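You operate a simulated robot arm through the tools that you are given. There is no shell and no other tool.

The job below is to be done with a simulated robot arm. You get a single attempt, and the scene is never put back.

JOB
Lower the red tent leg, pin it and hang on the black weight.
Fine: the weight sits down on the leg's peg, after the pin is in; the other weights stay.
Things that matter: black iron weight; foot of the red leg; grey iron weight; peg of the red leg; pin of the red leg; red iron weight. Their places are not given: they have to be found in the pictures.

Only the result counts: the job must be done as asked and must still hold three seconds after the hand-in. Knocking over, shifting, dropping, spilling or breaking anything else fails it.

ROBOT AND FRAMES
A 7-joint arm with a two-finger parallel gripper, fixed in place. Base frame: the origin is at the foot of the arm, x ahead of it, y to its left, z up. Units: m, degrees, N and s.
Its first joint turns from -149.0 to 149.0 degrees. Payload 3.5 kg.
Tool frame: the origin (TCP) lies between the finger pads and is the grasp point; the fingertips stand 0.023 m ahead of it; z points along the fingers, y is the line along which they close. Largest opening 0.094 m; finger width 0.038, thickness 0.01; the body of the gripper, 0.054 by 0.096 m, starts 0.039 m behind the TCP.
Orientation is told as [roll, pitch, yaw] about the base's x, y, z axes, in that order, counted from this pose: with the fingers straight down and closing along the base's y, the tool's x points along the base's -x, its y along +y and its z along -z.

CONTROLS
- The arm moves only by the tool move_arm. Its arguments are lists of equal length, an entry for each row: "xyz": the shift along the base's x, y, z in m, a list of three; "turn": the turn, a rotation vector about the base's x, y, z in degrees, a list of three; "fingers": the closure in counts, from 0 (fully open) to 255 (shut). In form: {"xyz": [[tx, ty, tz], ...], "turn": [[ax, ay, az], ...], "fingers": [fingers, ...]}. A call has 1 to 20 rows; each row shifts and turns the commanded pose from where the row before left it. A row lasts 0.2 s, in which the tool goes at most 0.05 m and 8.6 degrees; a call with a longer step from one row to the next is refused whole, and so is a gripper value outside its range. Where a pose cannot be reached the arm comes as near as it can. A force on the tool above 50 N (or 10 N above the force at the start of the call, whichever is more), or a blocked arm, ends the call early, and 0.2 s more pass. The fingers move at their own pace (about 0.153 m/s each) and stop on an object; they squeeze with about 29 N. The grip force told is the motor's: it shows also when the fingers shut on nothing. Time passes only in rows, and 0.2 s behind the last, so rows that do not move let the fingers close. The reply holds the time, the measured pose of the TCP, the force on the tool along the base axes, the opening and the grip force, in the units named above and with some noise, with the torque about the TCP (base axes, N m) and any sound that the robot's microphone picked up.
- Cameras (640 x 400 px; columns grow to the right, rows downward): "scene" is fixed at [0.0486, -0.6481, 1.2283]; the picture's right is [0.46, -0.89, 0.00], its down [-0.21, -0.11, -0.97] and it looks along [0.86, 0.45, -0.23] (base axes); focal length 314 px, centre (320, 200). "wrist" rides on the gripper at [0.086, 0.016, -0.074] in the tool frame; the picture's right is [-0.18, 0.98, 0.00], its down [-0.58, -0.11, -0.81] and it looks along [-0.79, -0.15, 0.59] (tool axes); focal length 243 px, centre (320, 200).
- capture(camera): a new picture of that camera. No time passes.
- probe_pixels(camera, pixels): for up to 12 pixels [column, row] of the newest picture of that camera ("zoom" is the newest enlarged one), the place [x, y, z] in the base frame of the surface seen there, good to about 0.003 m. No time passes.
- close_up(camera, box): a new picture of the part [left, top, right, bottom] of that camera's present view, enlarged. No time passes.
- hand_in(): hands the job in; it is judged then, once.

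Leave the gripper open and the arm clear of the work at the hand-in unless told otherwise.

The tools are called by a JSON object that holds its "api" and its "payload". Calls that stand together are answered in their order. move_arm: Moves the arm, as the interface text tells. Its arguments: {"type":"object","properties":{"xyz":{"type":"array"},"turn":{"type":"array"},"fingers":{"type":"array"}},"required":["xyz","turn","fingers"]} The other tools are called the same way: capture (camera) takes a picture; probe_pixels (camera, pixels) gives the place of the surface under pixels of a picture; close_up (camera, box) takes an enlarged picture of a part of a camera's view; hand_in () hands the job in.

At the start:

```text
time_s: 0.0
tcp_pos: [0.9383, -0.5689, 1.1374]
orientation: [-0.1, 0.0, 0.1]
wrist_force: [0.0, 0.0, -0.1]
wrist_torque: [0.02, -0.02, -0.01]
finger_gap: 0.0939
finger_force: 0.2
```

scene: 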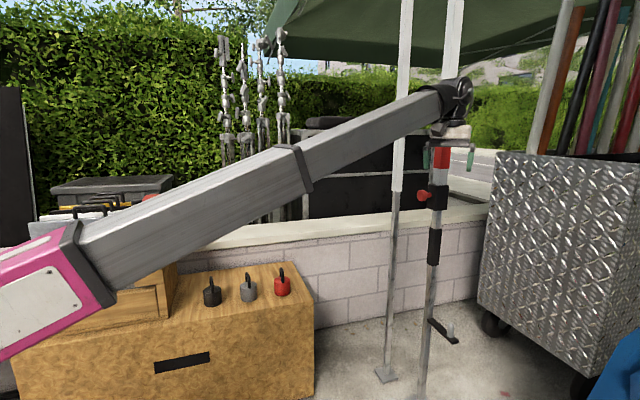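
wrist: 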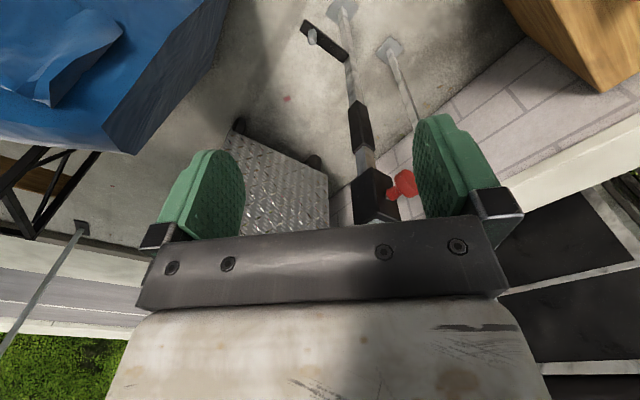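

The scene view shows the leg near (435,260), with a red knob at (423,196), a bracket with a peg at (440,330), and three weights on the wooden cabinet at about (212,290), (248,290) and (282,283). I'll enlarge these areas.

{"api": "close_up", "payload": {"camera": "scene", "box": [380, 130, 500, 260]}}

{"api": "close_up", "payload": {"camera": "scene", "box": [370, 270, 500, 400]}}

{"api": "close_up", "payload": {"camera": "scene", "box": [180, 240, 320, 330]}}

{"api": "close_up", "payload": {"camera": "wrist", "box": [280, 0, 460, 230]}}

```text
3.08 times, centred on (440, 195) of scene
```

zoom: 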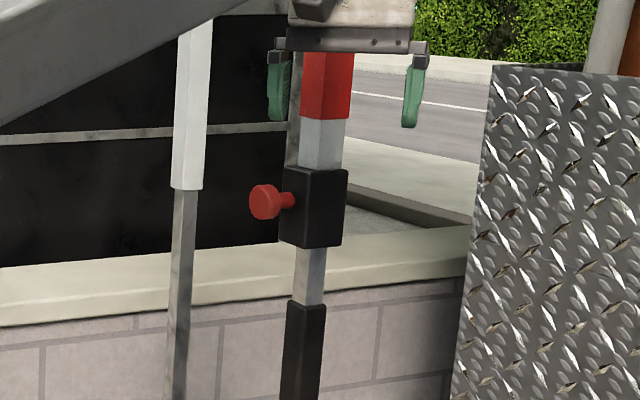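

```text
3.08 times, centred on (435, 335) of scene
```

zoom: 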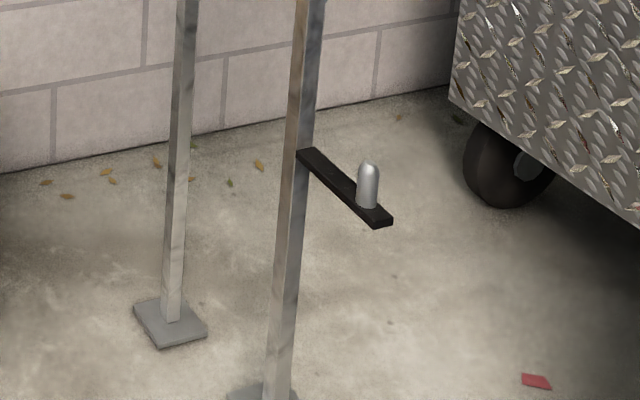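

```text
4.44 times, centred on (250, 285) of scene
```

zoom: 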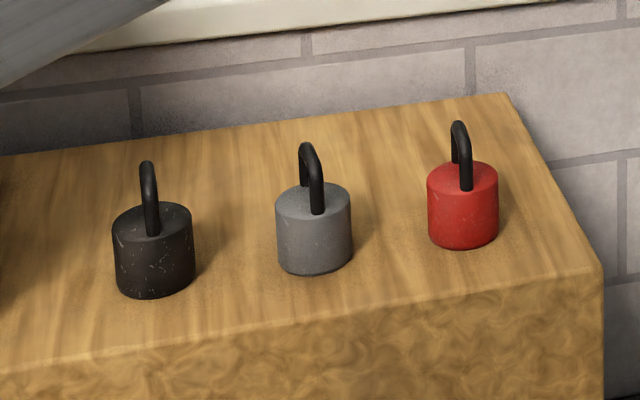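

```text
1.74 times, centred on (370, 115) of wrist
```

zoom: 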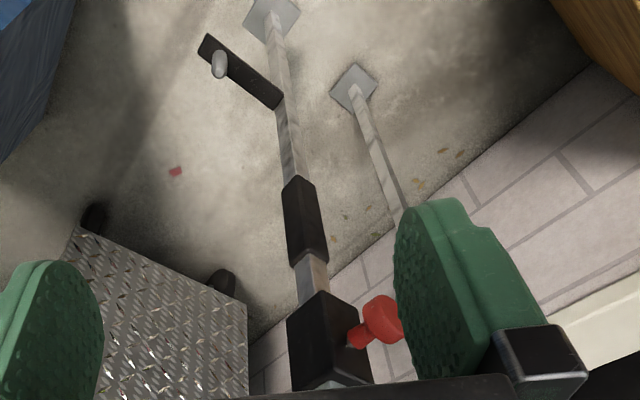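

Next I'll measure points on the leg, pin, bracket, feet and weights in the scene picture.

{"api": "capture", "payload": {"camera": "scene"}}

{"api": "probe_pixels", "payload": {"camera": "scene", "pixels": [[422, 196], [430, 195], [440, 187], [438, 210], [441, 176], [443, 158], [437, 222], [434, 232], [433, 262], [433, 275], [431, 300], [424, 390]]}}

{"api": "probe_pixels", "payload": {"camera": "scene", "pixels": [[449, 328], [449, 335], [434, 323], [454, 343], [420, 398], [387, 375], [400, 100], [393, 300], [380, 380], [449, 339], [395, 185], [453, 20]]}}

{"api": "probe_pixels", "payload": {"camera": "scene", "pixels": [[212, 278], [213, 289], [213, 300], [249, 268], [248, 285], [282, 269], [283, 280], [214, 309], [240, 310], [270, 315], [295, 265], [305, 300]]}}

```text
taken
```

scene: 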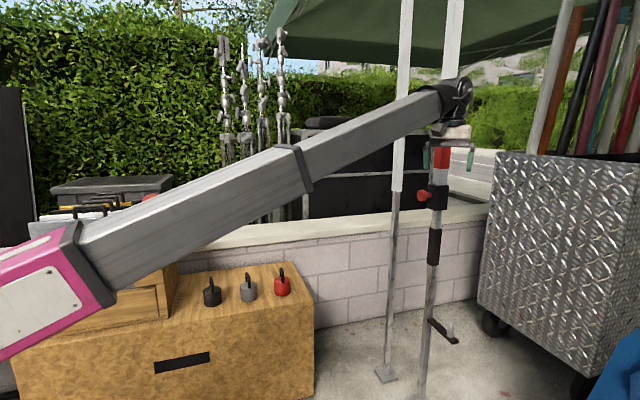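

```text
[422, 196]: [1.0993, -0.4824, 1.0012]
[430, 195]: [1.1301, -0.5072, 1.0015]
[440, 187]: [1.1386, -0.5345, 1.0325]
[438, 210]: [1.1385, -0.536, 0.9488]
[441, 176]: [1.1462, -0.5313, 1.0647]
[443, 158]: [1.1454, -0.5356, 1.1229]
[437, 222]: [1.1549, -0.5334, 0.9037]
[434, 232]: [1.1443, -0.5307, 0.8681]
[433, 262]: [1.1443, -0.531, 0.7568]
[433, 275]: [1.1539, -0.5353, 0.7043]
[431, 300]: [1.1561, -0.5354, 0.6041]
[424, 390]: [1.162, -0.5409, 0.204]
```

```text
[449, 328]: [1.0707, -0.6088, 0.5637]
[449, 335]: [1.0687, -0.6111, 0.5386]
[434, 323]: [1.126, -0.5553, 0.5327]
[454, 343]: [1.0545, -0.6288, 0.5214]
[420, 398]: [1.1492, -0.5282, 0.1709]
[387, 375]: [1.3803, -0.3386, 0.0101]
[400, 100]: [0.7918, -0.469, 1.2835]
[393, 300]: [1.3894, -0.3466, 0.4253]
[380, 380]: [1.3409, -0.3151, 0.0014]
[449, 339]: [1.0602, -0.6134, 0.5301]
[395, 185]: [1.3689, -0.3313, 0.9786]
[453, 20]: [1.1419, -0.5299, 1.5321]
```

```text
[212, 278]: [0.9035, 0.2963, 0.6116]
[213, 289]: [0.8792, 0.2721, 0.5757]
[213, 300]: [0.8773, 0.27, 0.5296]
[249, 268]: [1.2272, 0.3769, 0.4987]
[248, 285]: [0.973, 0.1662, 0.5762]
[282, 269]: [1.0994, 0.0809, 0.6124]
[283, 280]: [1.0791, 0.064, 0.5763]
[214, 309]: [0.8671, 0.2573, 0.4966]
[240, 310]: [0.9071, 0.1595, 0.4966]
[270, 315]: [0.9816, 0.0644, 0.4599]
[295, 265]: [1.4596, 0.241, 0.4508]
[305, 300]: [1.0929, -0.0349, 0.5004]
```

The leg's foot hangs about 0.15 m above the floor, and the red knob sits at about (1.09, -0.48, 1.0). I'll zoom in more tightly on the pin and probe it for its axis.

{"api": "close_up", "payload": {"camera": "scene", "box": [408, 176, 458, 216]}}

{"api": "probe_pixels", "payload": {"camera": "zoom", "pixels": [[150, 240], [175, 200], [175, 280], [220, 220], [230, 240], [270, 245], [300, 240], [320, 120], [320, 350], [440, 240], [470, 240], [370, 240]]}}

{"api": "close_up", "payload": {"camera": "wrist", "box": [340, 90, 430, 230]}}

```text
10.00 times, centred on (433, 196) of scene
```

zoom: 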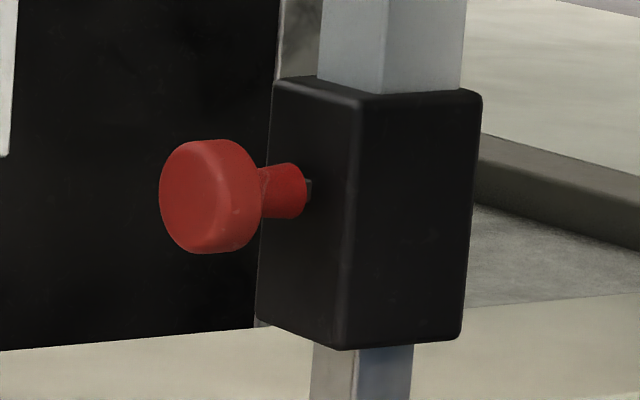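

```text
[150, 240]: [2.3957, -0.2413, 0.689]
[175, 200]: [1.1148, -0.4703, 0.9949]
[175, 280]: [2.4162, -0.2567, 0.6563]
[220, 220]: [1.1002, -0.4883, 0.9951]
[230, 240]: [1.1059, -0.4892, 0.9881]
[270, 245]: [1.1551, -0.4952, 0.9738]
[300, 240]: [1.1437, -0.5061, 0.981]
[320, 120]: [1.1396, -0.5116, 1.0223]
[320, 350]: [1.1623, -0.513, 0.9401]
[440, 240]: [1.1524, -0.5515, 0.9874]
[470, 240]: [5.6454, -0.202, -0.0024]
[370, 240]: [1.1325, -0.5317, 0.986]
```

```text
2.86 times, centred on (385, 160) of wrist
```

zoom: 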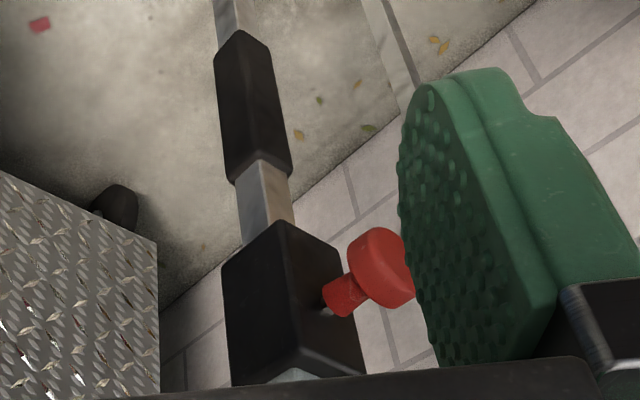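

The collar is turned 45 degrees. The pin axis points outward along about (-0.71, 0.71, 0), with the knob centred near (1.114, -0.478, 1.0). I'll back away and swing the tool to horizontal, then yaw it to point along the pin axis.

{"api": "move_arm", "payload": {"xyz": [[-0.01, 0.016, -0.012], [-0.01, 0.016, -0.012], [-0.01, 0.016, -0.012], [-0.01, 0.016, -0.012], [-0.01, 0.016, -0.012], [-0.01, 0.016, -0.012], [-0.01, 0.016, -0.012], [-0.01, 0.016, -0.012], [-0.01, 0.016, -0.012], [-0.01, 0.016, -0.012], [-0.01, 0.016, -0.012], [0.02, 0, 0], [0.02, 0, 0], [0.02, 0, 0], [0.02, 0, 0], [0.02, 0, 0], [0.02, 0, 0]], "turn": [[0, -8.18, 0], [0, -8.18, 0], [0, -8.18, 0], [0, -8.18, 0], [0, -8.18, 0], [0, -8.18, 0], [0, -8.18, 0], [0, -8.18, 0], [0, -8.18, 0], [0, -8.18, 0], [0, -8.2, 0], [0, 0, -7.5], [0, 0, -7.5], [0, 0, -7.5], [0, 0, -7.5], [0, 0, -7.5], [0, 0, -7.5]], "fingers": [0, 0, 0, 0, 0, 0, 0, 0, 0, 0, 0, 0, 0, 0, 0, 0, 0]}}

{"api": "capture", "payload": {"camera": "wrist"}}

{"api": "capture", "payload": {"camera": "scene"}}

```text
time_s: 3.6
tcp_pos: [0.9209, -0.3924, 0.9948]
orientation: [4.5, -87.0, -38.4]
wrist_force: [-0.2, -0.3, -0.1]
wrist_torque: [0.02, 0.05, -0.02]
finger_gap: 0.0938
finger_force: 0.0
out of reach, approached as far as the arm can: row 14, 15, 16
```

```text
taken
```

wrist: 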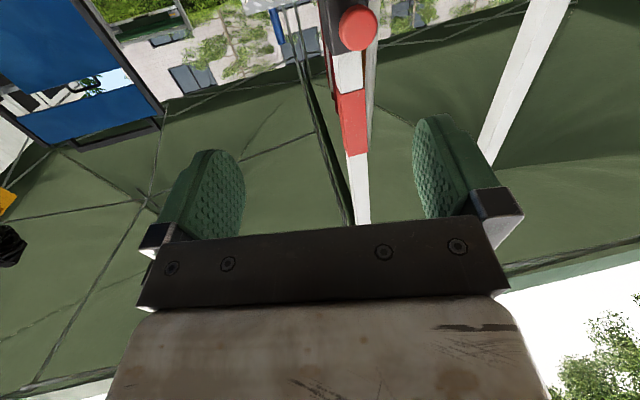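

```text
taken
```

scene: 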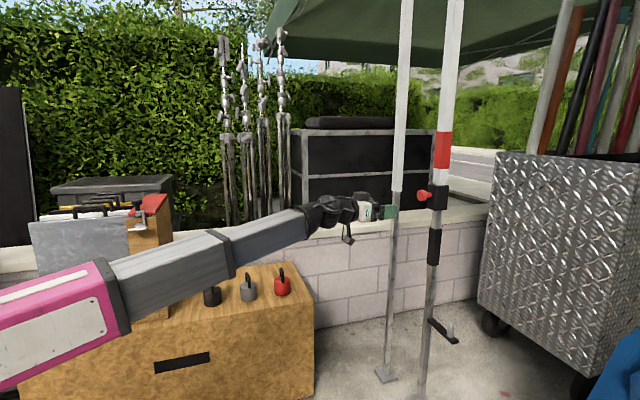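

The arm reported a reach limit on a few rows, so I'll hold still for a moment and read the settled pose.

{"api": "move_arm", "payload": {"xyz": [[0, 0, 0], [0, 0, 0], [0, 0, 0]], "turn": [[0, 0, 0], [0, 0, 0], [0, 0, 0]], "fingers": [0, 0, 0]}}

```text
time_s: 4.4
tcp_pos: [0.9193, -0.3928, 0.9957]
orientation: [-1.4, -87.1, -32.6]
wrist_force: [-0.1, -0.4, 0.2]
wrist_torque: [0.02, 0.04, -0.01]
finger_gap: 0.0941
finger_force: 0.0
```

Settled yaw is about -34 degrees. I'll move forward while finishing the yaw turn, to see if the arm reaches it farther out.

{"api": "move_arm", "payload": {"xyz": [[0.02, 0, 0], [0.02, 0, 0], [0.02, 0, 0], [0.02, 0, 0], [0, 0, 0]], "turn": [[0, 0, 0], [0, 0, 0], [0, 0, 0], [0, 0, 0], [0, 0, 0]], "fingers": [0, 0, 0, 0, 0]}}

```text
time_s: 5.6
tcp_pos: [0.999, -0.3922, 0.9959]
orientation: [-1.9, -87.1, -32.3]
wrist_force: [-0.3, -0.1, 0.0]
wrist_torque: [0.01, 0.02, 0.01]
finger_gap: 0.0943
finger_force: 0.1
```

Forward motion works, and the commanded pose now follows from what was reached. Next I'll turn the remaining yaw and pitch.

{"api": "move_arm", "payload": {"xyz": [[0.005, 0, 0], [0.005, 0, 0], [0, 0, 0]], "turn": [[0, 0, -5], [0, 0, -5], [0, 0, 0]], "fingers": [0, 0, 0]}}

{"api": "capture", "payload": {"camera": "scene"}}

```text
time_s: 6.4
tcp_pos: [1.0092, -0.3927, 0.9937]
orientation: [-1.4, -87.0, -42.6]
wrist_force: [-0.4, -0.4, 0.0]
wrist_torque: [0.02, 0.0, 0.04]
finger_gap: 0.0939
finger_force: 0.0
```

```text
taken
```

scene: 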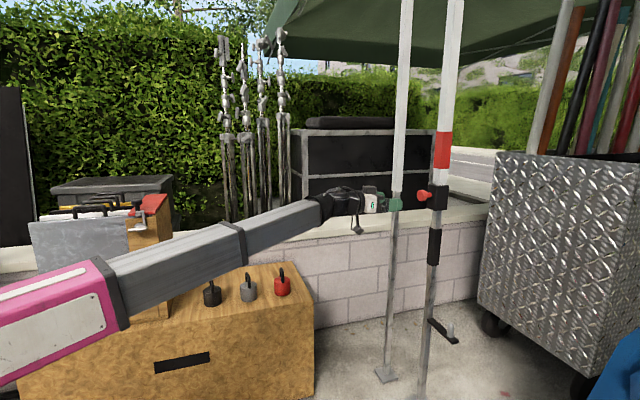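

Yaw is about -44 now. I'll get fresh views of the knob to line up precisely.

{"api": "close_up", "payload": {"camera": "scene", "box": [350, 170, 450, 232]}}

{"api": "probe_pixels", "payload": {"camera": "zoom", "pixels": [[462, 165], [475, 165], [470, 145], [470, 185], [500, 160], [512, 160], [524, 165], [535, 185], [260, 210], [310, 215], [555, 160], [600, 160]]}}

{"api": "capture", "payload": {"camera": "wrist"}}

```text
6.40 times, centred on (400, 201) of scene
```

zoom: 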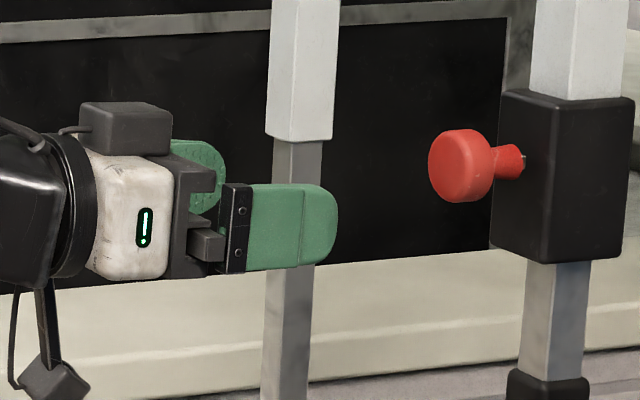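

```text
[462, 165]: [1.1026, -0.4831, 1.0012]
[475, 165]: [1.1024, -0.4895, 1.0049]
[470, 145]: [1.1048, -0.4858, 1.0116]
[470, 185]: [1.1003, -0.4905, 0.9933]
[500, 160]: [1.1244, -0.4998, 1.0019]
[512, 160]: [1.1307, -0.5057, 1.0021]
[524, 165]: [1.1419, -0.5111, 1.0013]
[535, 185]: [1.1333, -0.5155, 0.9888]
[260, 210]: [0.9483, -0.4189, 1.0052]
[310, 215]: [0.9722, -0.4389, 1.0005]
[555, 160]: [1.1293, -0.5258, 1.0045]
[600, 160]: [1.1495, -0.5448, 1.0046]
```

```text
taken
```

wrist: 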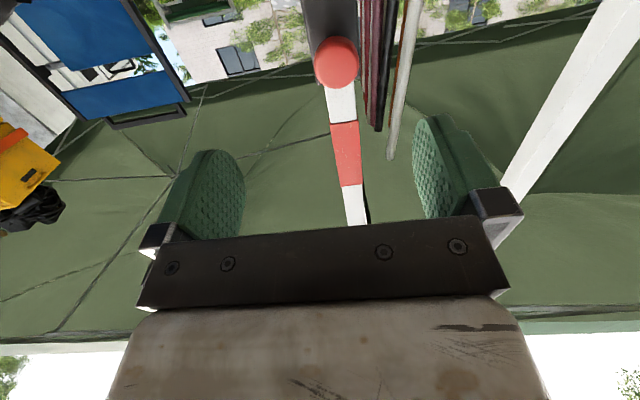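

The wrist view confirms the knob lies about 0.013 m to the right of the finger midline (column 336 against 320). I'll centre on it, level the tool, and move in part way.

{"api": "move_arm", "payload": {"xyz": [[0.01, 0.01, 0.007], [0.015, -0.015, 0], [0.015, -0.015, 0], [0, 0, 0]], "turn": [[-2.1, -2.1, 0], [0, 0, 0], [0, 0, 0], [0, 0, 0]], "fingers": [0, 0, 0, 0]}}

{"api": "capture", "payload": {"camera": "wrist"}}

{"api": "close_up", "payload": {"camera": "scene", "box": [350, 170, 450, 232]}}

```text
time_s: 7.4
tcp_pos: [1.0501, -0.4116, 1.0021]
orientation: [-112.9, -89.9, 69.0]
wrist_force: [0.1, 0.5, 0.0]
wrist_torque: [0.0, -0.01, 0.03]
finger_gap: 0.0942
finger_force: 0.0
```

```text
taken
```

wrist: 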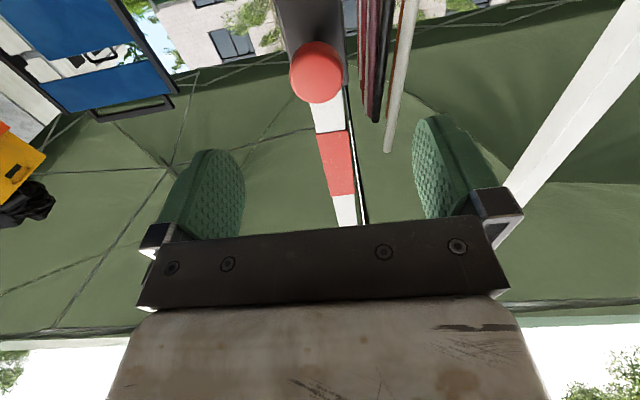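

```text
6.40 times, centred on (400, 201) of scene
```

zoom: 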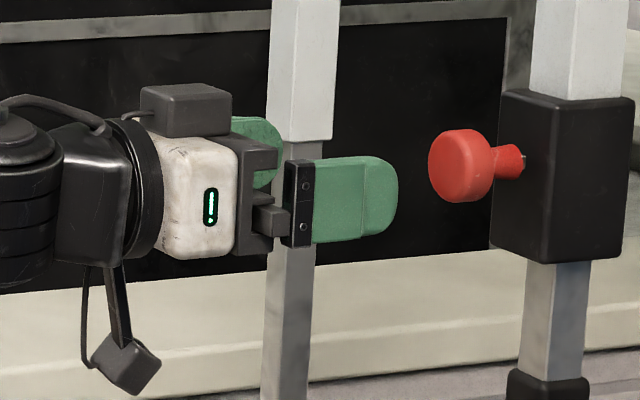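

The knob is now centred in column (317 against 320). I'll check its height using the wrist camera's own probe.

{"api": "probe_pixels", "payload": {"camera": "wrist", "pixels": [[317, 72], [317, 50], [317, 95], [300, 72], [335, 72], [318, 44], [316, 100], [330, 20]]}}

{"api": "probe_pixels", "payload": {"camera": "zoom", "pixels": [[345, 200], [390, 200], [445, 165], [440, 140], [450, 190], [340, 165], [340, 235]]}}

```text
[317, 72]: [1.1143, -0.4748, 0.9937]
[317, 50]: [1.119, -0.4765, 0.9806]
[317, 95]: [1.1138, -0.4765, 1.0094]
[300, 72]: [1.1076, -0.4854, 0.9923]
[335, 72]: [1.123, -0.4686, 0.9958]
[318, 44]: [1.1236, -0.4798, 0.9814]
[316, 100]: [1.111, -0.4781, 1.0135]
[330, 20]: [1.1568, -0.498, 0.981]
```

```text
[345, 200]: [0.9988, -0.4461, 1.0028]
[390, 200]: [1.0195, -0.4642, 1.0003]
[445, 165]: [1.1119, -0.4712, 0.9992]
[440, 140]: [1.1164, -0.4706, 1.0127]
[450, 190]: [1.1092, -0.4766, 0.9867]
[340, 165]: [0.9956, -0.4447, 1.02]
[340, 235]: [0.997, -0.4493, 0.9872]
```

Both cameras agree: the knob face centre is near (1.113, -0.475, 0.998). I'll advance so the pads surround the disc, leaving the fingers open for now.

{"api": "move_arm", "payload": {"xyz": [[0.017, -0.017, -0.004], [0.017, -0.017, 0], [0.017, -0.017, 0], [0.017, -0.017, 0], [0, 0, 0]], "turn": [[0, 0, 0], [0, 0, 0], [0, 0, 0], [0, 0, 0], [0, 0, 0]], "fingers": [0, 0, 0, 0, 0]}}

{"api": "close_up", "payload": {"camera": "scene", "box": [370, 170, 470, 232]}}

{"api": "capture", "payload": {"camera": "wrist"}}

```text
time_s: 8.6
tcp_pos: [1.1165, -0.4799, 0.9981]
orientation: [-112.6, -89.9, 68.7]
wrist_force: [-0.5, 0.4, 0.4]
wrist_torque: [0.02, 0.02, 0.02]
finger_gap: 0.0941
finger_force: 0.1
```

```text
6.40 times, centred on (420, 201) of scene
```

zoom: 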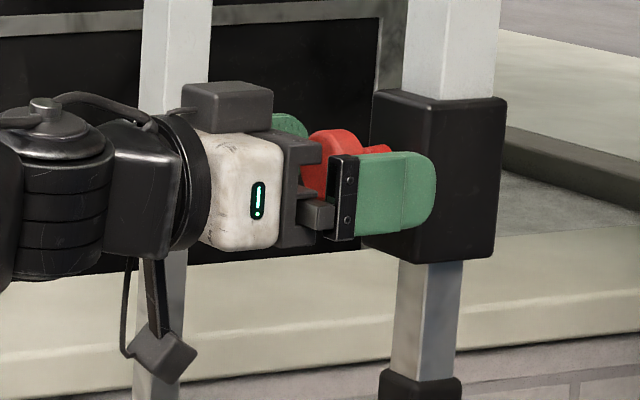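

```text
taken
```

wrist: 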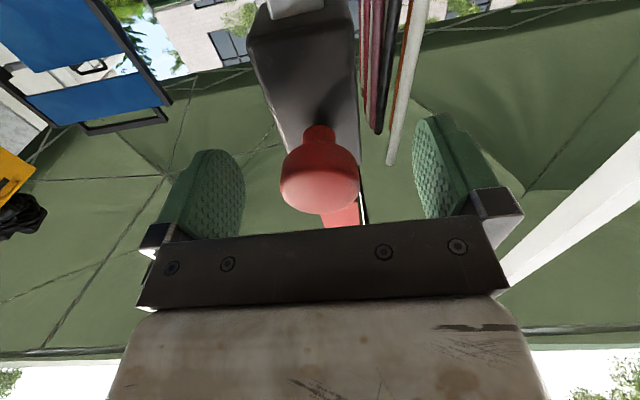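

The knob sits midway between the pads. I'll close the fingers on it without moving.

{"api": "move_arm", "payload": {"xyz": [[0, 0, 0], [0, 0, 0], [0, 0, 0], [0, 0, 0]], "turn": [[0, 0, 0], [0, 0, 0], [0, 0, 0], [0, 0, 0]], "fingers": [120, 200, 255, 255]}}

{"api": "close_up", "payload": {"camera": "scene", "box": [370, 170, 470, 232]}}

{"api": "capture", "payload": {"camera": "wrist"}}

```text
time_s: 9.6
tcp_pos: [1.118, -0.4807, 0.9981]
orientation: [-111.4, -90.0, 67.3]
wrist_force: [-1.7, -2.3, 0.0]
wrist_torque: [-0.07, -0.01, -0.03]
finger_gap: 0.0371
finger_force: 44.2
```

```text
6.40 times, centred on (420, 201) of scene
```

zoom: 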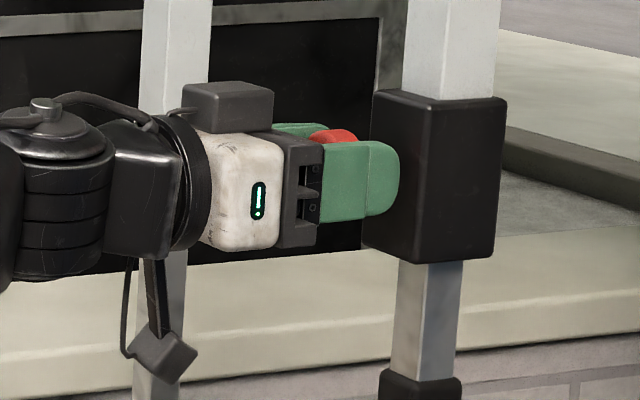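

```text
taken
```

wrist: 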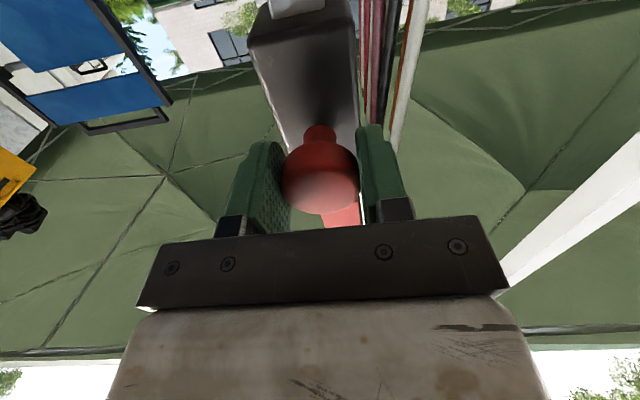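

The knob is held (gap 0.037). I'll pull it outward along (-0.71, 0.71) in small steps and watch the force and the leg.

{"api": "move_arm", "payload": {"xyz": [[-0.003, 0.003, 0], [-0.003, 0.003, 0], [0, 0, 0]], "turn": [[0, 0, 0], [0, 0, 0], [0, 0, 0]], "fingers": [255, 255, 255]}}

{"api": "close_up", "payload": {"camera": "scene", "box": [370, 170, 470, 232]}}

```text
time_s: 10.4
tcp_pos: [1.1109, -0.4758, 0.9988]
orientation: [-121.3, -89.8, 77.2]
wrist_force: [-1.7, -1.6, 4.6]
wrist_torque: [-0.05, -0.1, 0.05]
finger_gap: 0.037
finger_force: 44.8
```

```text
6.40 times, centred on (420, 201) of scene
```

zoom: 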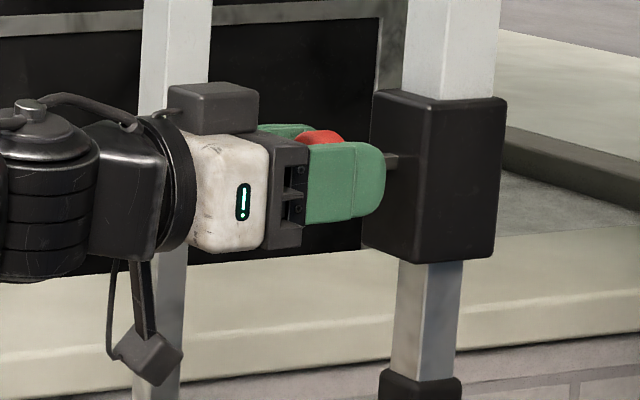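

The pin moved out about 8 mm, almost freely, and its shaft is showing. I'll continue in small steps and check whether the leg moves.

{"api": "move_arm", "payload": {"xyz": [[-0.003, 0.003, 0], [-0.003, 0.003, 0], [0, 0, 0]], "turn": [[0, 0, 0], [0, 0, 0], [0, 0, 0]], "fingers": [255, 255, 255]}}

{"api": "capture", "payload": {"camera": "scene"}}

{"api": "close_up", "payload": {"camera": "scene", "box": [370, 170, 470, 232]}}

```text
time_s: 11.2
tcp_pos: [1.1065, -0.4686, 0.9978]
orientation: [-115.9, -89.8, 71.8]
wrist_force: [-0.8, -1.2, 4.9]
wrist_torque: [-0.05, -0.08, 0.06]
finger_gap: 0.0373
finger_force: 45.0
```

```text
taken
```

scene: 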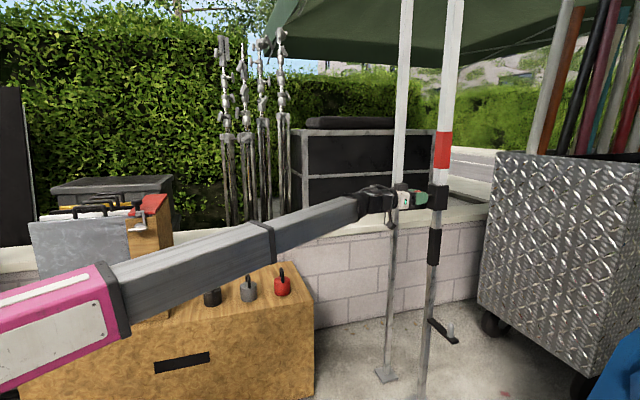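

```text
6.40 times, centred on (420, 201) of scene
```

zoom: 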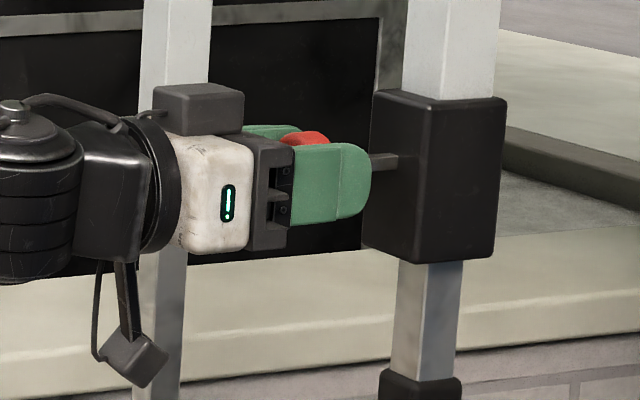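

The leg hasn't moved yet, and the pin is about 16 mm out. I'll pull further.

{"api": "move_arm", "payload": {"xyz": [[-0.003, 0.003, 0], [-0.003, 0.003, 0], [0, 0, 0]], "turn": [[0, 0, 0], [0, 0, 0], [0, 0, 0]], "fingers": [255, 255, 255]}}

{"api": "capture", "payload": {"camera": "scene"}}

{"api": "close_up", "payload": {"camera": "scene", "box": [370, 170, 470, 232]}}

```text
time_s: 12.0
tcp_pos: [1.098, -0.4607, 0.9981]
orientation: [-120.0, -89.8, 76.1]
wrist_force: [-1.0, -1.7, 7.0]
wrist_torque: [-0.05, -0.02, 0.09]
finger_gap: 0.0375
finger_force: 44.7
```

```text
taken
```

scene: 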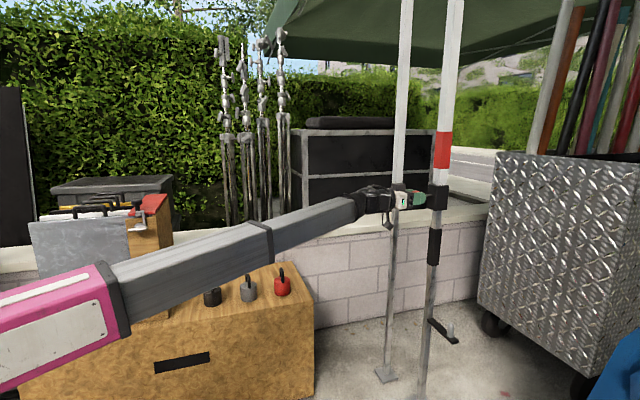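

```text
6.40 times, centred on (420, 201) of scene
```

zoom: 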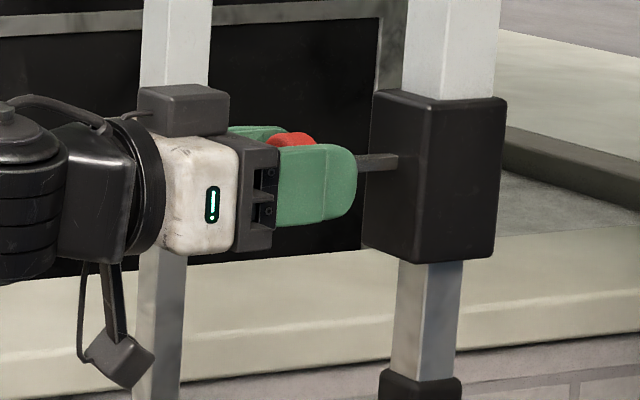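

About 25 mm out, vertical force 7 N, and the leg is still up. I'll keep pulling carefully.

{"api": "move_arm", "payload": {"xyz": [[-0.003, 0.003, 0], [-0.003, 0.003, 0], [0, 0, 0]], "turn": [[0, 0, 0], [0, 0, 0], [0, 0, 0]], "fingers": [255, 255, 255]}}

{"api": "capture", "payload": {"camera": "scene"}}

{"api": "close_up", "payload": {"camera": "scene", "box": [370, 170, 470, 232]}}

```text
time_s: 12.8
tcp_pos: [1.093, -0.4565, 0.9981]
orientation: [-115.5, -89.9, 71.5]
wrist_force: [-1.5, -2.0, 3.9]
wrist_torque: [-0.07, -0.07, 0.06]
finger_gap: 0.0373
finger_force: 44.8
```

```text
taken
```

scene: 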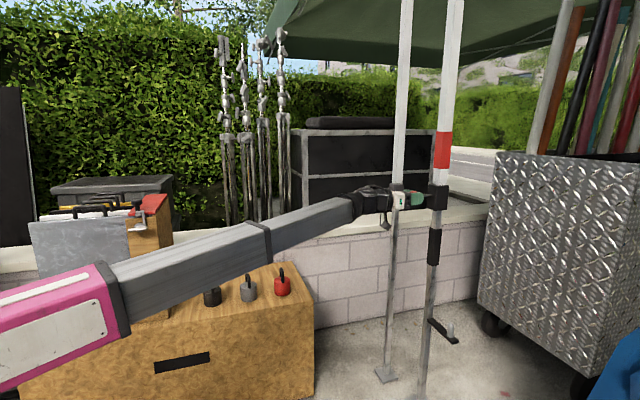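

```text
6.40 times, centred on (420, 201) of scene
```

zoom: 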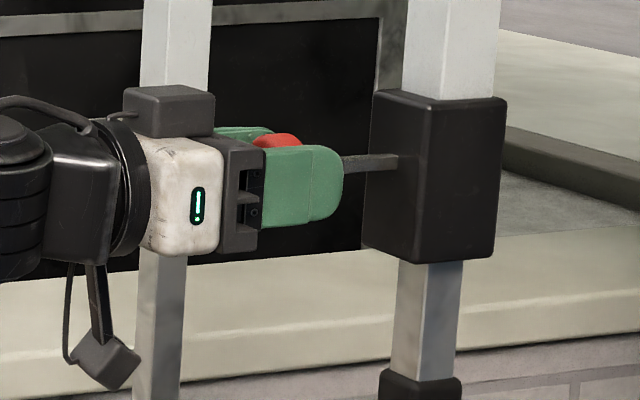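

It's 35 mm out with negligible axial force, so there's no spring. I'll continue.

{"api": "move_arm", "payload": {"xyz": [[-0.003, 0.003, 0], [-0.003, 0.003, 0], [0, 0, 0]], "turn": [[0, 0, 0], [0, 0, 0], [0, 0, 0]], "fingers": [255, 255, 255]}}

{"api": "capture", "payload": {"camera": "scene"}}

{"api": "close_up", "payload": {"camera": "scene", "box": [370, 170, 470, 232]}}

```text
time_s: 13.6
tcp_pos: [1.0869, -0.4509, 0.9978]
orientation: [-119.2, -89.9, 75.1]
wrist_force: [-4.0, -0.2, 5.4]
wrist_torque: [0.02, 0.08, -0.04]
finger_gap: 0.0374
finger_force: 44.4
```

```text
taken
```

scene: 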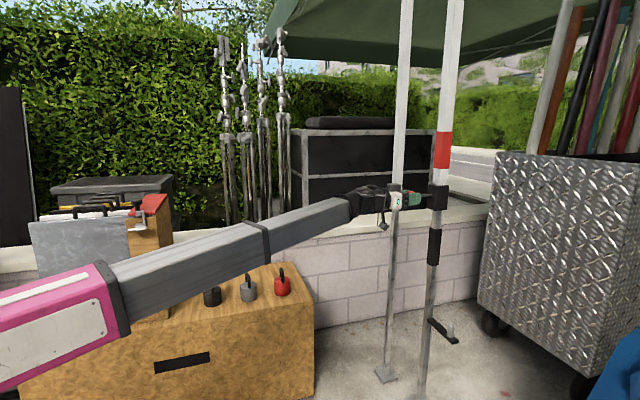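

```text
6.40 times, centred on (420, 201) of scene
```

zoom: 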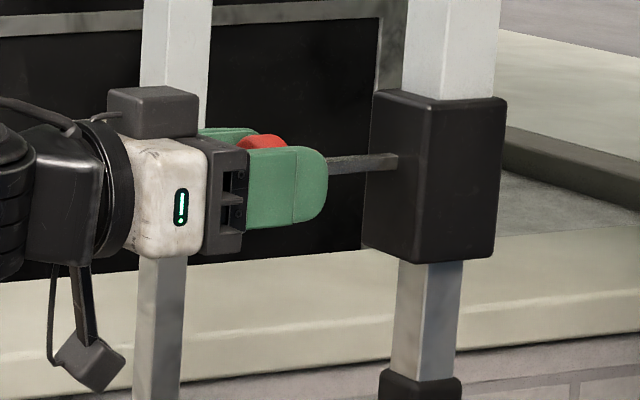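

43 mm out and the leg hasn't moved. I'll continue.

{"api": "move_arm", "payload": {"xyz": [[-0.003, 0.003, 0], [-0.003, 0.003, 0], [0, 0, 0]], "turn": [[0, 0, 0], [0, 0, 0], [0, 0, 0]], "fingers": [255, 255, 255]}}

{"api": "capture", "payload": {"camera": "scene"}}

{"api": "close_up", "payload": {"camera": "scene", "box": [370, 170, 470, 232]}}

```text
time_s: 14.4
tcp_pos: [1.082, -0.4473, 0.9972]
orientation: [-94.2, -89.9, 50.1]
wrist_force: [24.6, -28.0, 8.2]
wrist_torque: [-0.01, -0.01, 0.01]
finger_gap: 0.0375
finger_force: 45.0
```

```text
taken
```

scene: 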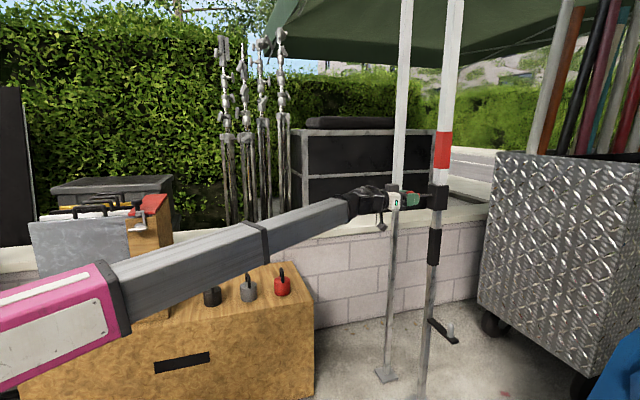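

```text
6.40 times, centred on (420, 201) of scene
```

zoom: 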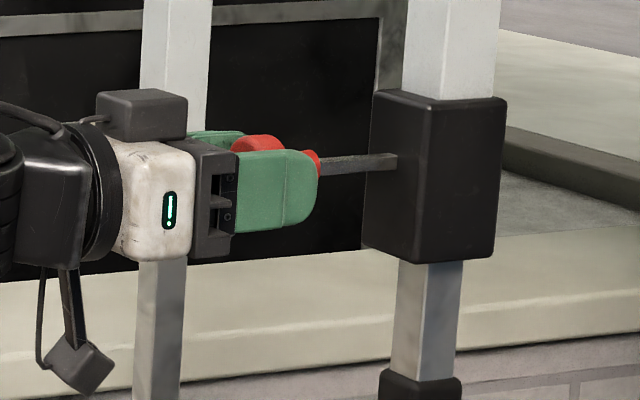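

The force jumped to 37 N along the pin axis, so the pin has reached its stop at about 45 mm of travel. The leg still stands, so friction must be holding it. I'll ease off the tension, open the fingers and back out slowly.

{"api": "move_arm", "payload": {"xyz": [[0.002, -0.002, 0], [0, 0, 0], [0, 0, 0], [0, 0, 0]], "turn": [[0, 0, 0], [0, 0, 0], [0, 0, 0], [0, 0, 0]], "fingers": [255, 255, 180, 120]}}

{"api": "close_up", "payload": {"camera": "scene", "box": [370, 170, 470, 232]}}

{"api": "capture", "payload": {"camera": "scene"}}

{"api": "capture", "payload": {"camera": "wrist"}}

```text
time_s: 15.4
tcp_pos: [1.0834, -0.4439, 0.9977]
orientation: [-112.2, -89.9, 68.1]
wrist_force: [0.0, -0.7, 0.1]
wrist_torque: [-0.01, 0.02, 0.01]
finger_gap: 0.0496
finger_force: 0.1
```

```text
6.40 times, centred on (420, 201) of scene
```

zoom: 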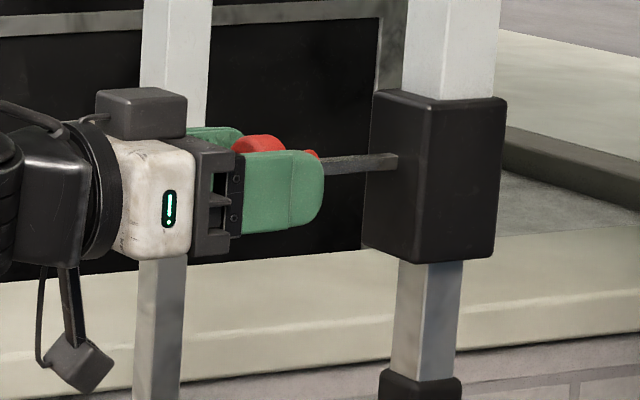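

```text
taken
```

scene: 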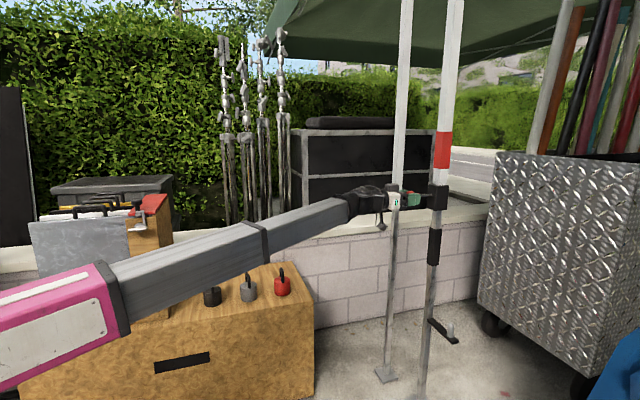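

```text
taken
```

wrist: 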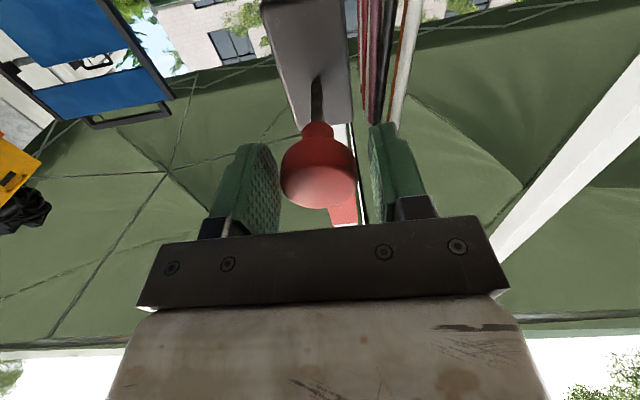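

The pin stays out by itself. I'll open the fingers fully and back off along the pin axis. Then I'll go down to the black sleeve on the lower leg at z about 0.81.

{"api": "move_arm", "payload": {"xyz": [[0, 0, 0], [0, 0, 0], [-0.02, 0.02, 0], [-0.02, 0.02, 0], [-0.02, 0.02, 0], [-0.02, 0.02, 0], [0, 0, -0.03], [0, 0, -0.03], [0, 0, -0.03], [0, 0, -0.03], [0, 0, -0.03], [0, 0, -0.033], [0, 0, 0]], "turn": [[0, 0, 0], [0, 0, 0], [0, 0, 0], [0, 0, 0], [0, 0, 0], [0, 0, 0], [0, 0, 0], [0, 0, 0], [0, 0, 0], [0, 0, 0], [0, 0, 0], [0, 0, 0], [0, 0, 0]], "fingers": [0, 0, 0, 0, 0, 0, 0, 0, 0, 0, 0, 0, 0]}}

{"api": "capture", "payload": {"camera": "wrist"}}

{"api": "capture", "payload": {"camera": "scene"}}

```text
time_s: 18.2
tcp_pos: [1.0037, -0.3664, 0.8148]
orientation: [-115.6, -89.9, 71.4]
wrist_force: [0.0, -0.6, 0.0]
wrist_torque: [0.0, -0.01, 0.04]
finger_gap: 0.0942
finger_force: 0.1
```

```text
taken
```

wrist: 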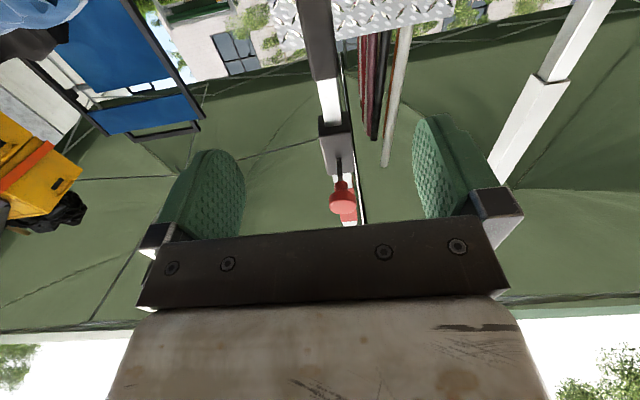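

```text
taken
```

scene: 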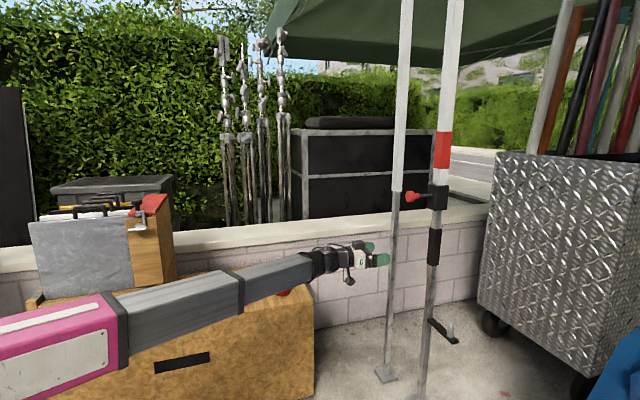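

The sleeve is at (433, 230-262) in the scene picture. I'll probe it finely for its faces, and also check from the wrist view.

{"api": "close_up", "payload": {"camera": "scene", "box": [400, 215, 464, 275]}}

{"api": "probe_pixels", "payload": {"camera": "wrist", "pixels": [[310, 5], [320, 5], [330, 5], [318, 40], [325, 70], [328, 100], [333, 130], [343, 200], [315, 60], [335, 60], [325, 78]]}}

```text
6.67 times, centred on (432, 245) of scene
```

zoom: 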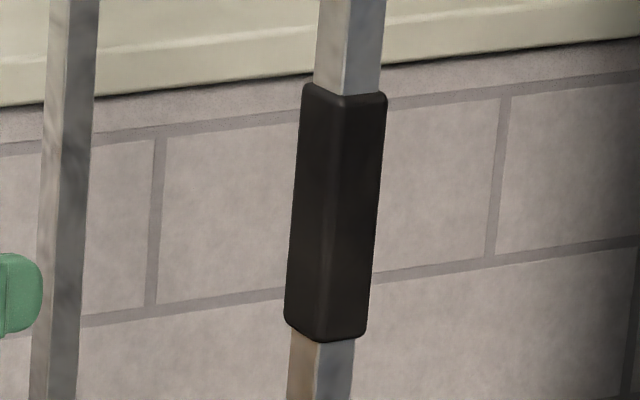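

```text
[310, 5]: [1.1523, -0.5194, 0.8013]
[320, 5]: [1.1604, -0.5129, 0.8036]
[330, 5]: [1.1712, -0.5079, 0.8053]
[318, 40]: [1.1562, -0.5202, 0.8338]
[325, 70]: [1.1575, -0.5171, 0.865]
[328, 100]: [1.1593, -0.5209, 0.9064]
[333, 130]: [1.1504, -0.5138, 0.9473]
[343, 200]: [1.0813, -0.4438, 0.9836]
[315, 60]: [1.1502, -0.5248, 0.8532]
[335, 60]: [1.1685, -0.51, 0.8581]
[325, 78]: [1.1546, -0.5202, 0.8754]
```

The sleeve's left face centre is at about (1.160, -0.514), which puts the sleeve centre near (1.172, -0.527). I'll move in with the fingers open around it, at mid height z of about 0.812.

{"api": "move_arm", "payload": {"xyz": [[0.0205, -0.0195, 0], [0.0205, -0.0195, 0], [0.0205, -0.0195, 0], [0.0205, -0.0195, 0], [0.0205, -0.0195, 0], [0.0205, -0.0195, 0], [0, 0, 0]], "turn": [[0, 0, 0], [0, 0, 0], [0, 0, 0], [0, 0, 0], [0, 0, 0], [0, 0, 0], [0, 0, 0]], "fingers": [0, 0, 0, 0, 0, 0, 0]}}

{"api": "capture", "payload": {"camera": "wrist"}}

{"api": "capture", "payload": {"camera": "scene"}}

```text
time_s: 19.8
tcp_pos: [1.1264, -0.4829, 0.8144]
orientation: [-115.0, -89.9, 70.9]
wrist_force: [-0.3, 0.5, -0.7]
wrist_torque: [0.03, 0.01, 0.0]
finger_gap: 0.0941
finger_force: 0.0
```

```text
taken
```

wrist: 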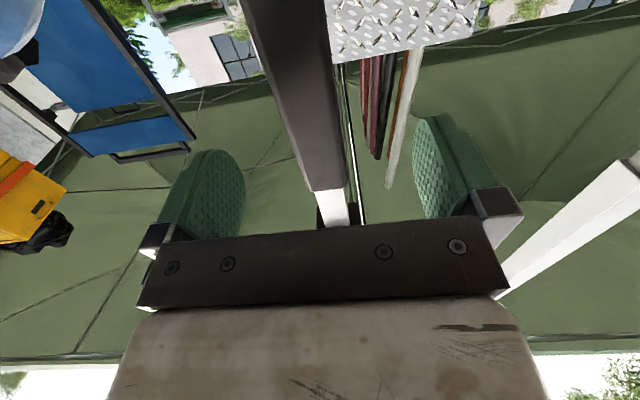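

```text
taken
```

scene: 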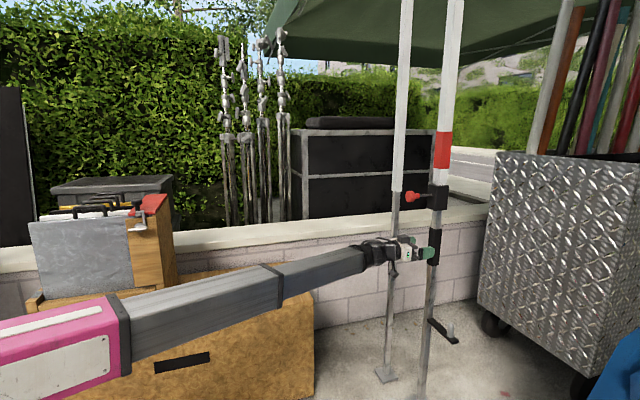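

I'll probe the sleeve's edges in this wrist view before closing the last few centimetres.

{"api": "probe_pixels", "payload": {"camera": "wrist", "pixels": [[285, 117], [295, 117], [304, 117], [315, 117], [325, 117], [300, 90], [318, 180], [255, 30], [290, 30], [320, 30], [270, 80], [320, 80]]}}

{"api": "close_up", "payload": {"camera": "scene", "box": [380, 215, 460, 275]}}

```text
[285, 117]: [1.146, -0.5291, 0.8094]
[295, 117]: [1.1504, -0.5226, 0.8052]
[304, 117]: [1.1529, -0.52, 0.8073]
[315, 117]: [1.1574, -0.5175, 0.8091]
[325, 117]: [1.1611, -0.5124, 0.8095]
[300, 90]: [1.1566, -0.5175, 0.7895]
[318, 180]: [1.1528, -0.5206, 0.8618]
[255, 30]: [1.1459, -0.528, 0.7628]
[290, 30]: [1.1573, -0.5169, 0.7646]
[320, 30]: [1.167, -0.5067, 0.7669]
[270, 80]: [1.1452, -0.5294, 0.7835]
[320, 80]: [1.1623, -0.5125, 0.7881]
```

```text
6.67 times, centred on (420, 245) of scene
```

zoom: 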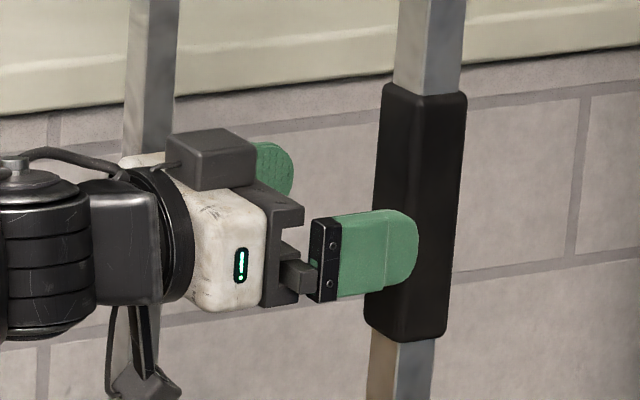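

The face centre is (1.1565, -0.5175), so only a tiny correction is needed. I'll move in and close on the sleeve.

{"api": "move_arm", "payload": {"xyz": [[0.012, -0.0144, 0], [0.013, -0.0143, 0], [0.0136, -0.0144, 0], [0, 0, 0], [0, 0, 0], [0, 0, 0], [0, 0, 0]], "turn": [[0, 0, 0], [0, 0, 0], [0, 0, 0], [0, 0, 0], [0, 0, 0], [0, 0, 0], [0, 0, 0]], "fingers": [0, 0, 0, 60, 160, 255, 255]}}

{"api": "capture", "payload": {"camera": "wrist"}}

{"api": "close_up", "payload": {"camera": "scene", "box": [380, 170, 480, 275]}}

```text
time_s: 21.4
tcp_pos: [1.1649, -0.5274, 0.8147]
orientation: [-165.0, -90.0, 120.8]
wrist_force: [-4.9, -3.6, -1.3]
wrist_torque: [0.29, -0.99, -1.64]
finger_gap: 0.0341
finger_force: 44.6
```

```text
taken
```

wrist: 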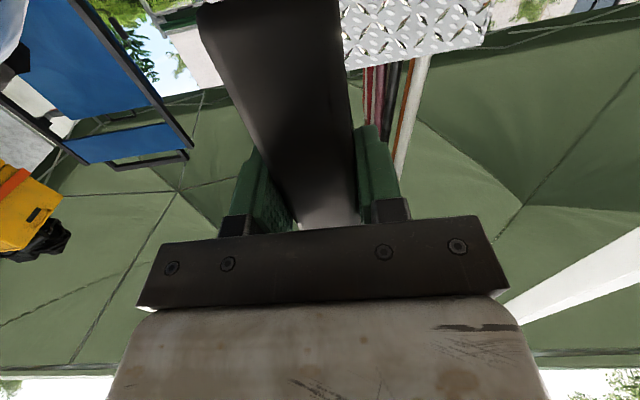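

```text
3.81 times, centred on (430, 222) of scene
```

zoom: 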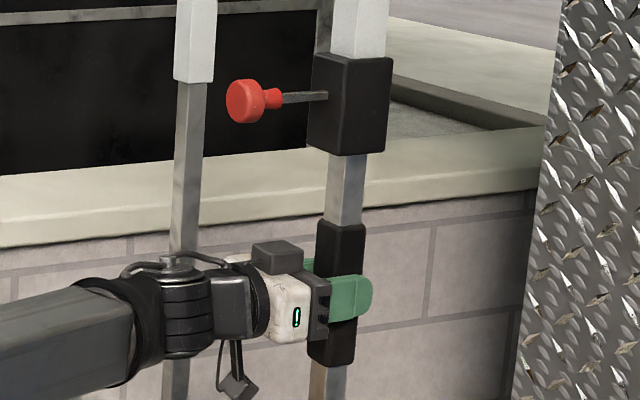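

The sleeve is held (gap 0.034). I'll lower the leg 3 cm at first and watch the forces.

{"api": "move_arm", "payload": {"xyz": [[0, 0, -0.008], [0, 0, -0.008], [0, 0, -0.008], [0, 0, -0.006], [0, 0, 0]], "turn": [[0, 0, 0], [0, 0, 0], [0, 0, 0], [0, 0, 0], [0, 0, 0]], "fingers": [255, 255, 255, 255, 255]}}

{"api": "close_up", "payload": {"camera": "scene", "box": [380, 170, 480, 275]}}

```text
time_s: 22.6
tcp_pos: [1.1632, -0.5266, 0.7845]
orientation: [-125.1, -89.9, 81.0]
wrist_force: [-9.4, -11.8, -2.1]
wrist_torque: [0.77, -1.2, -1.51]
finger_gap: 0.0345
finger_force: 45.3
```

```text
3.81 times, centred on (430, 222) of scene
```

zoom: 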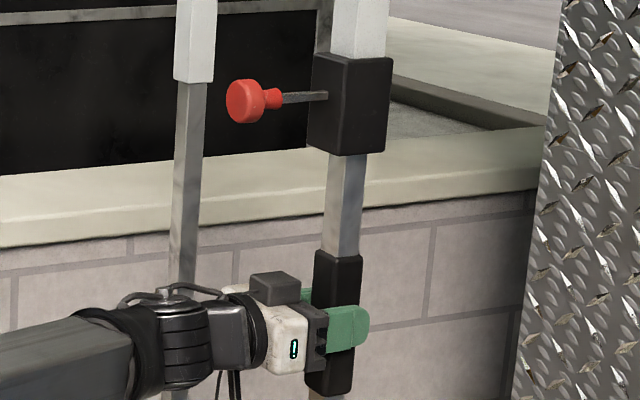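

The leg slides down with the hand. A sideways force of about 15 N has built up, so I'll ease the tool slightly in that direction while lowering further.

{"api": "move_arm", "payload": {"xyz": [[-0.0015, -0.0015, -0.008], [0, 0, -0.008], [0, 0, -0.008], [0, 0, -0.008], [0, 0, -0.008], [0, 0, 0]], "turn": [[0, 0, 0], [0, 0, 0], [0, 0, 0], [0, 0, 0], [0, 0, 0], [0, 0, 0]], "fingers": [255, 255, 255, 255, 255, 255]}}

{"api": "close_up", "payload": {"camera": "scene", "box": [380, 170, 500, 320]}}

{"api": "capture", "payload": {"camera": "scene"}}

```text
time_s: 24.0
tcp_pos: [1.1644, -0.5274, 0.7446]
orientation: [-95.9, -89.9, 51.9]
wrist_force: [3.9, -5.4, -1.1]
wrist_torque: [0.33, -1.33, -1.72]
finger_gap: 0.0342
finger_force: 44.9
```

```text
2.67 times, centred on (440, 245) of scene
```

zoom: 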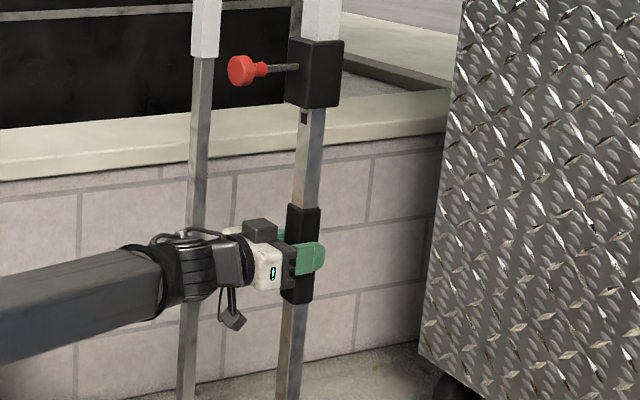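

```text
taken
```

scene: 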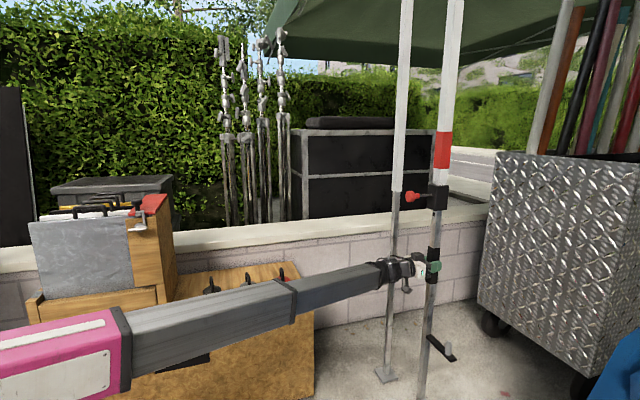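

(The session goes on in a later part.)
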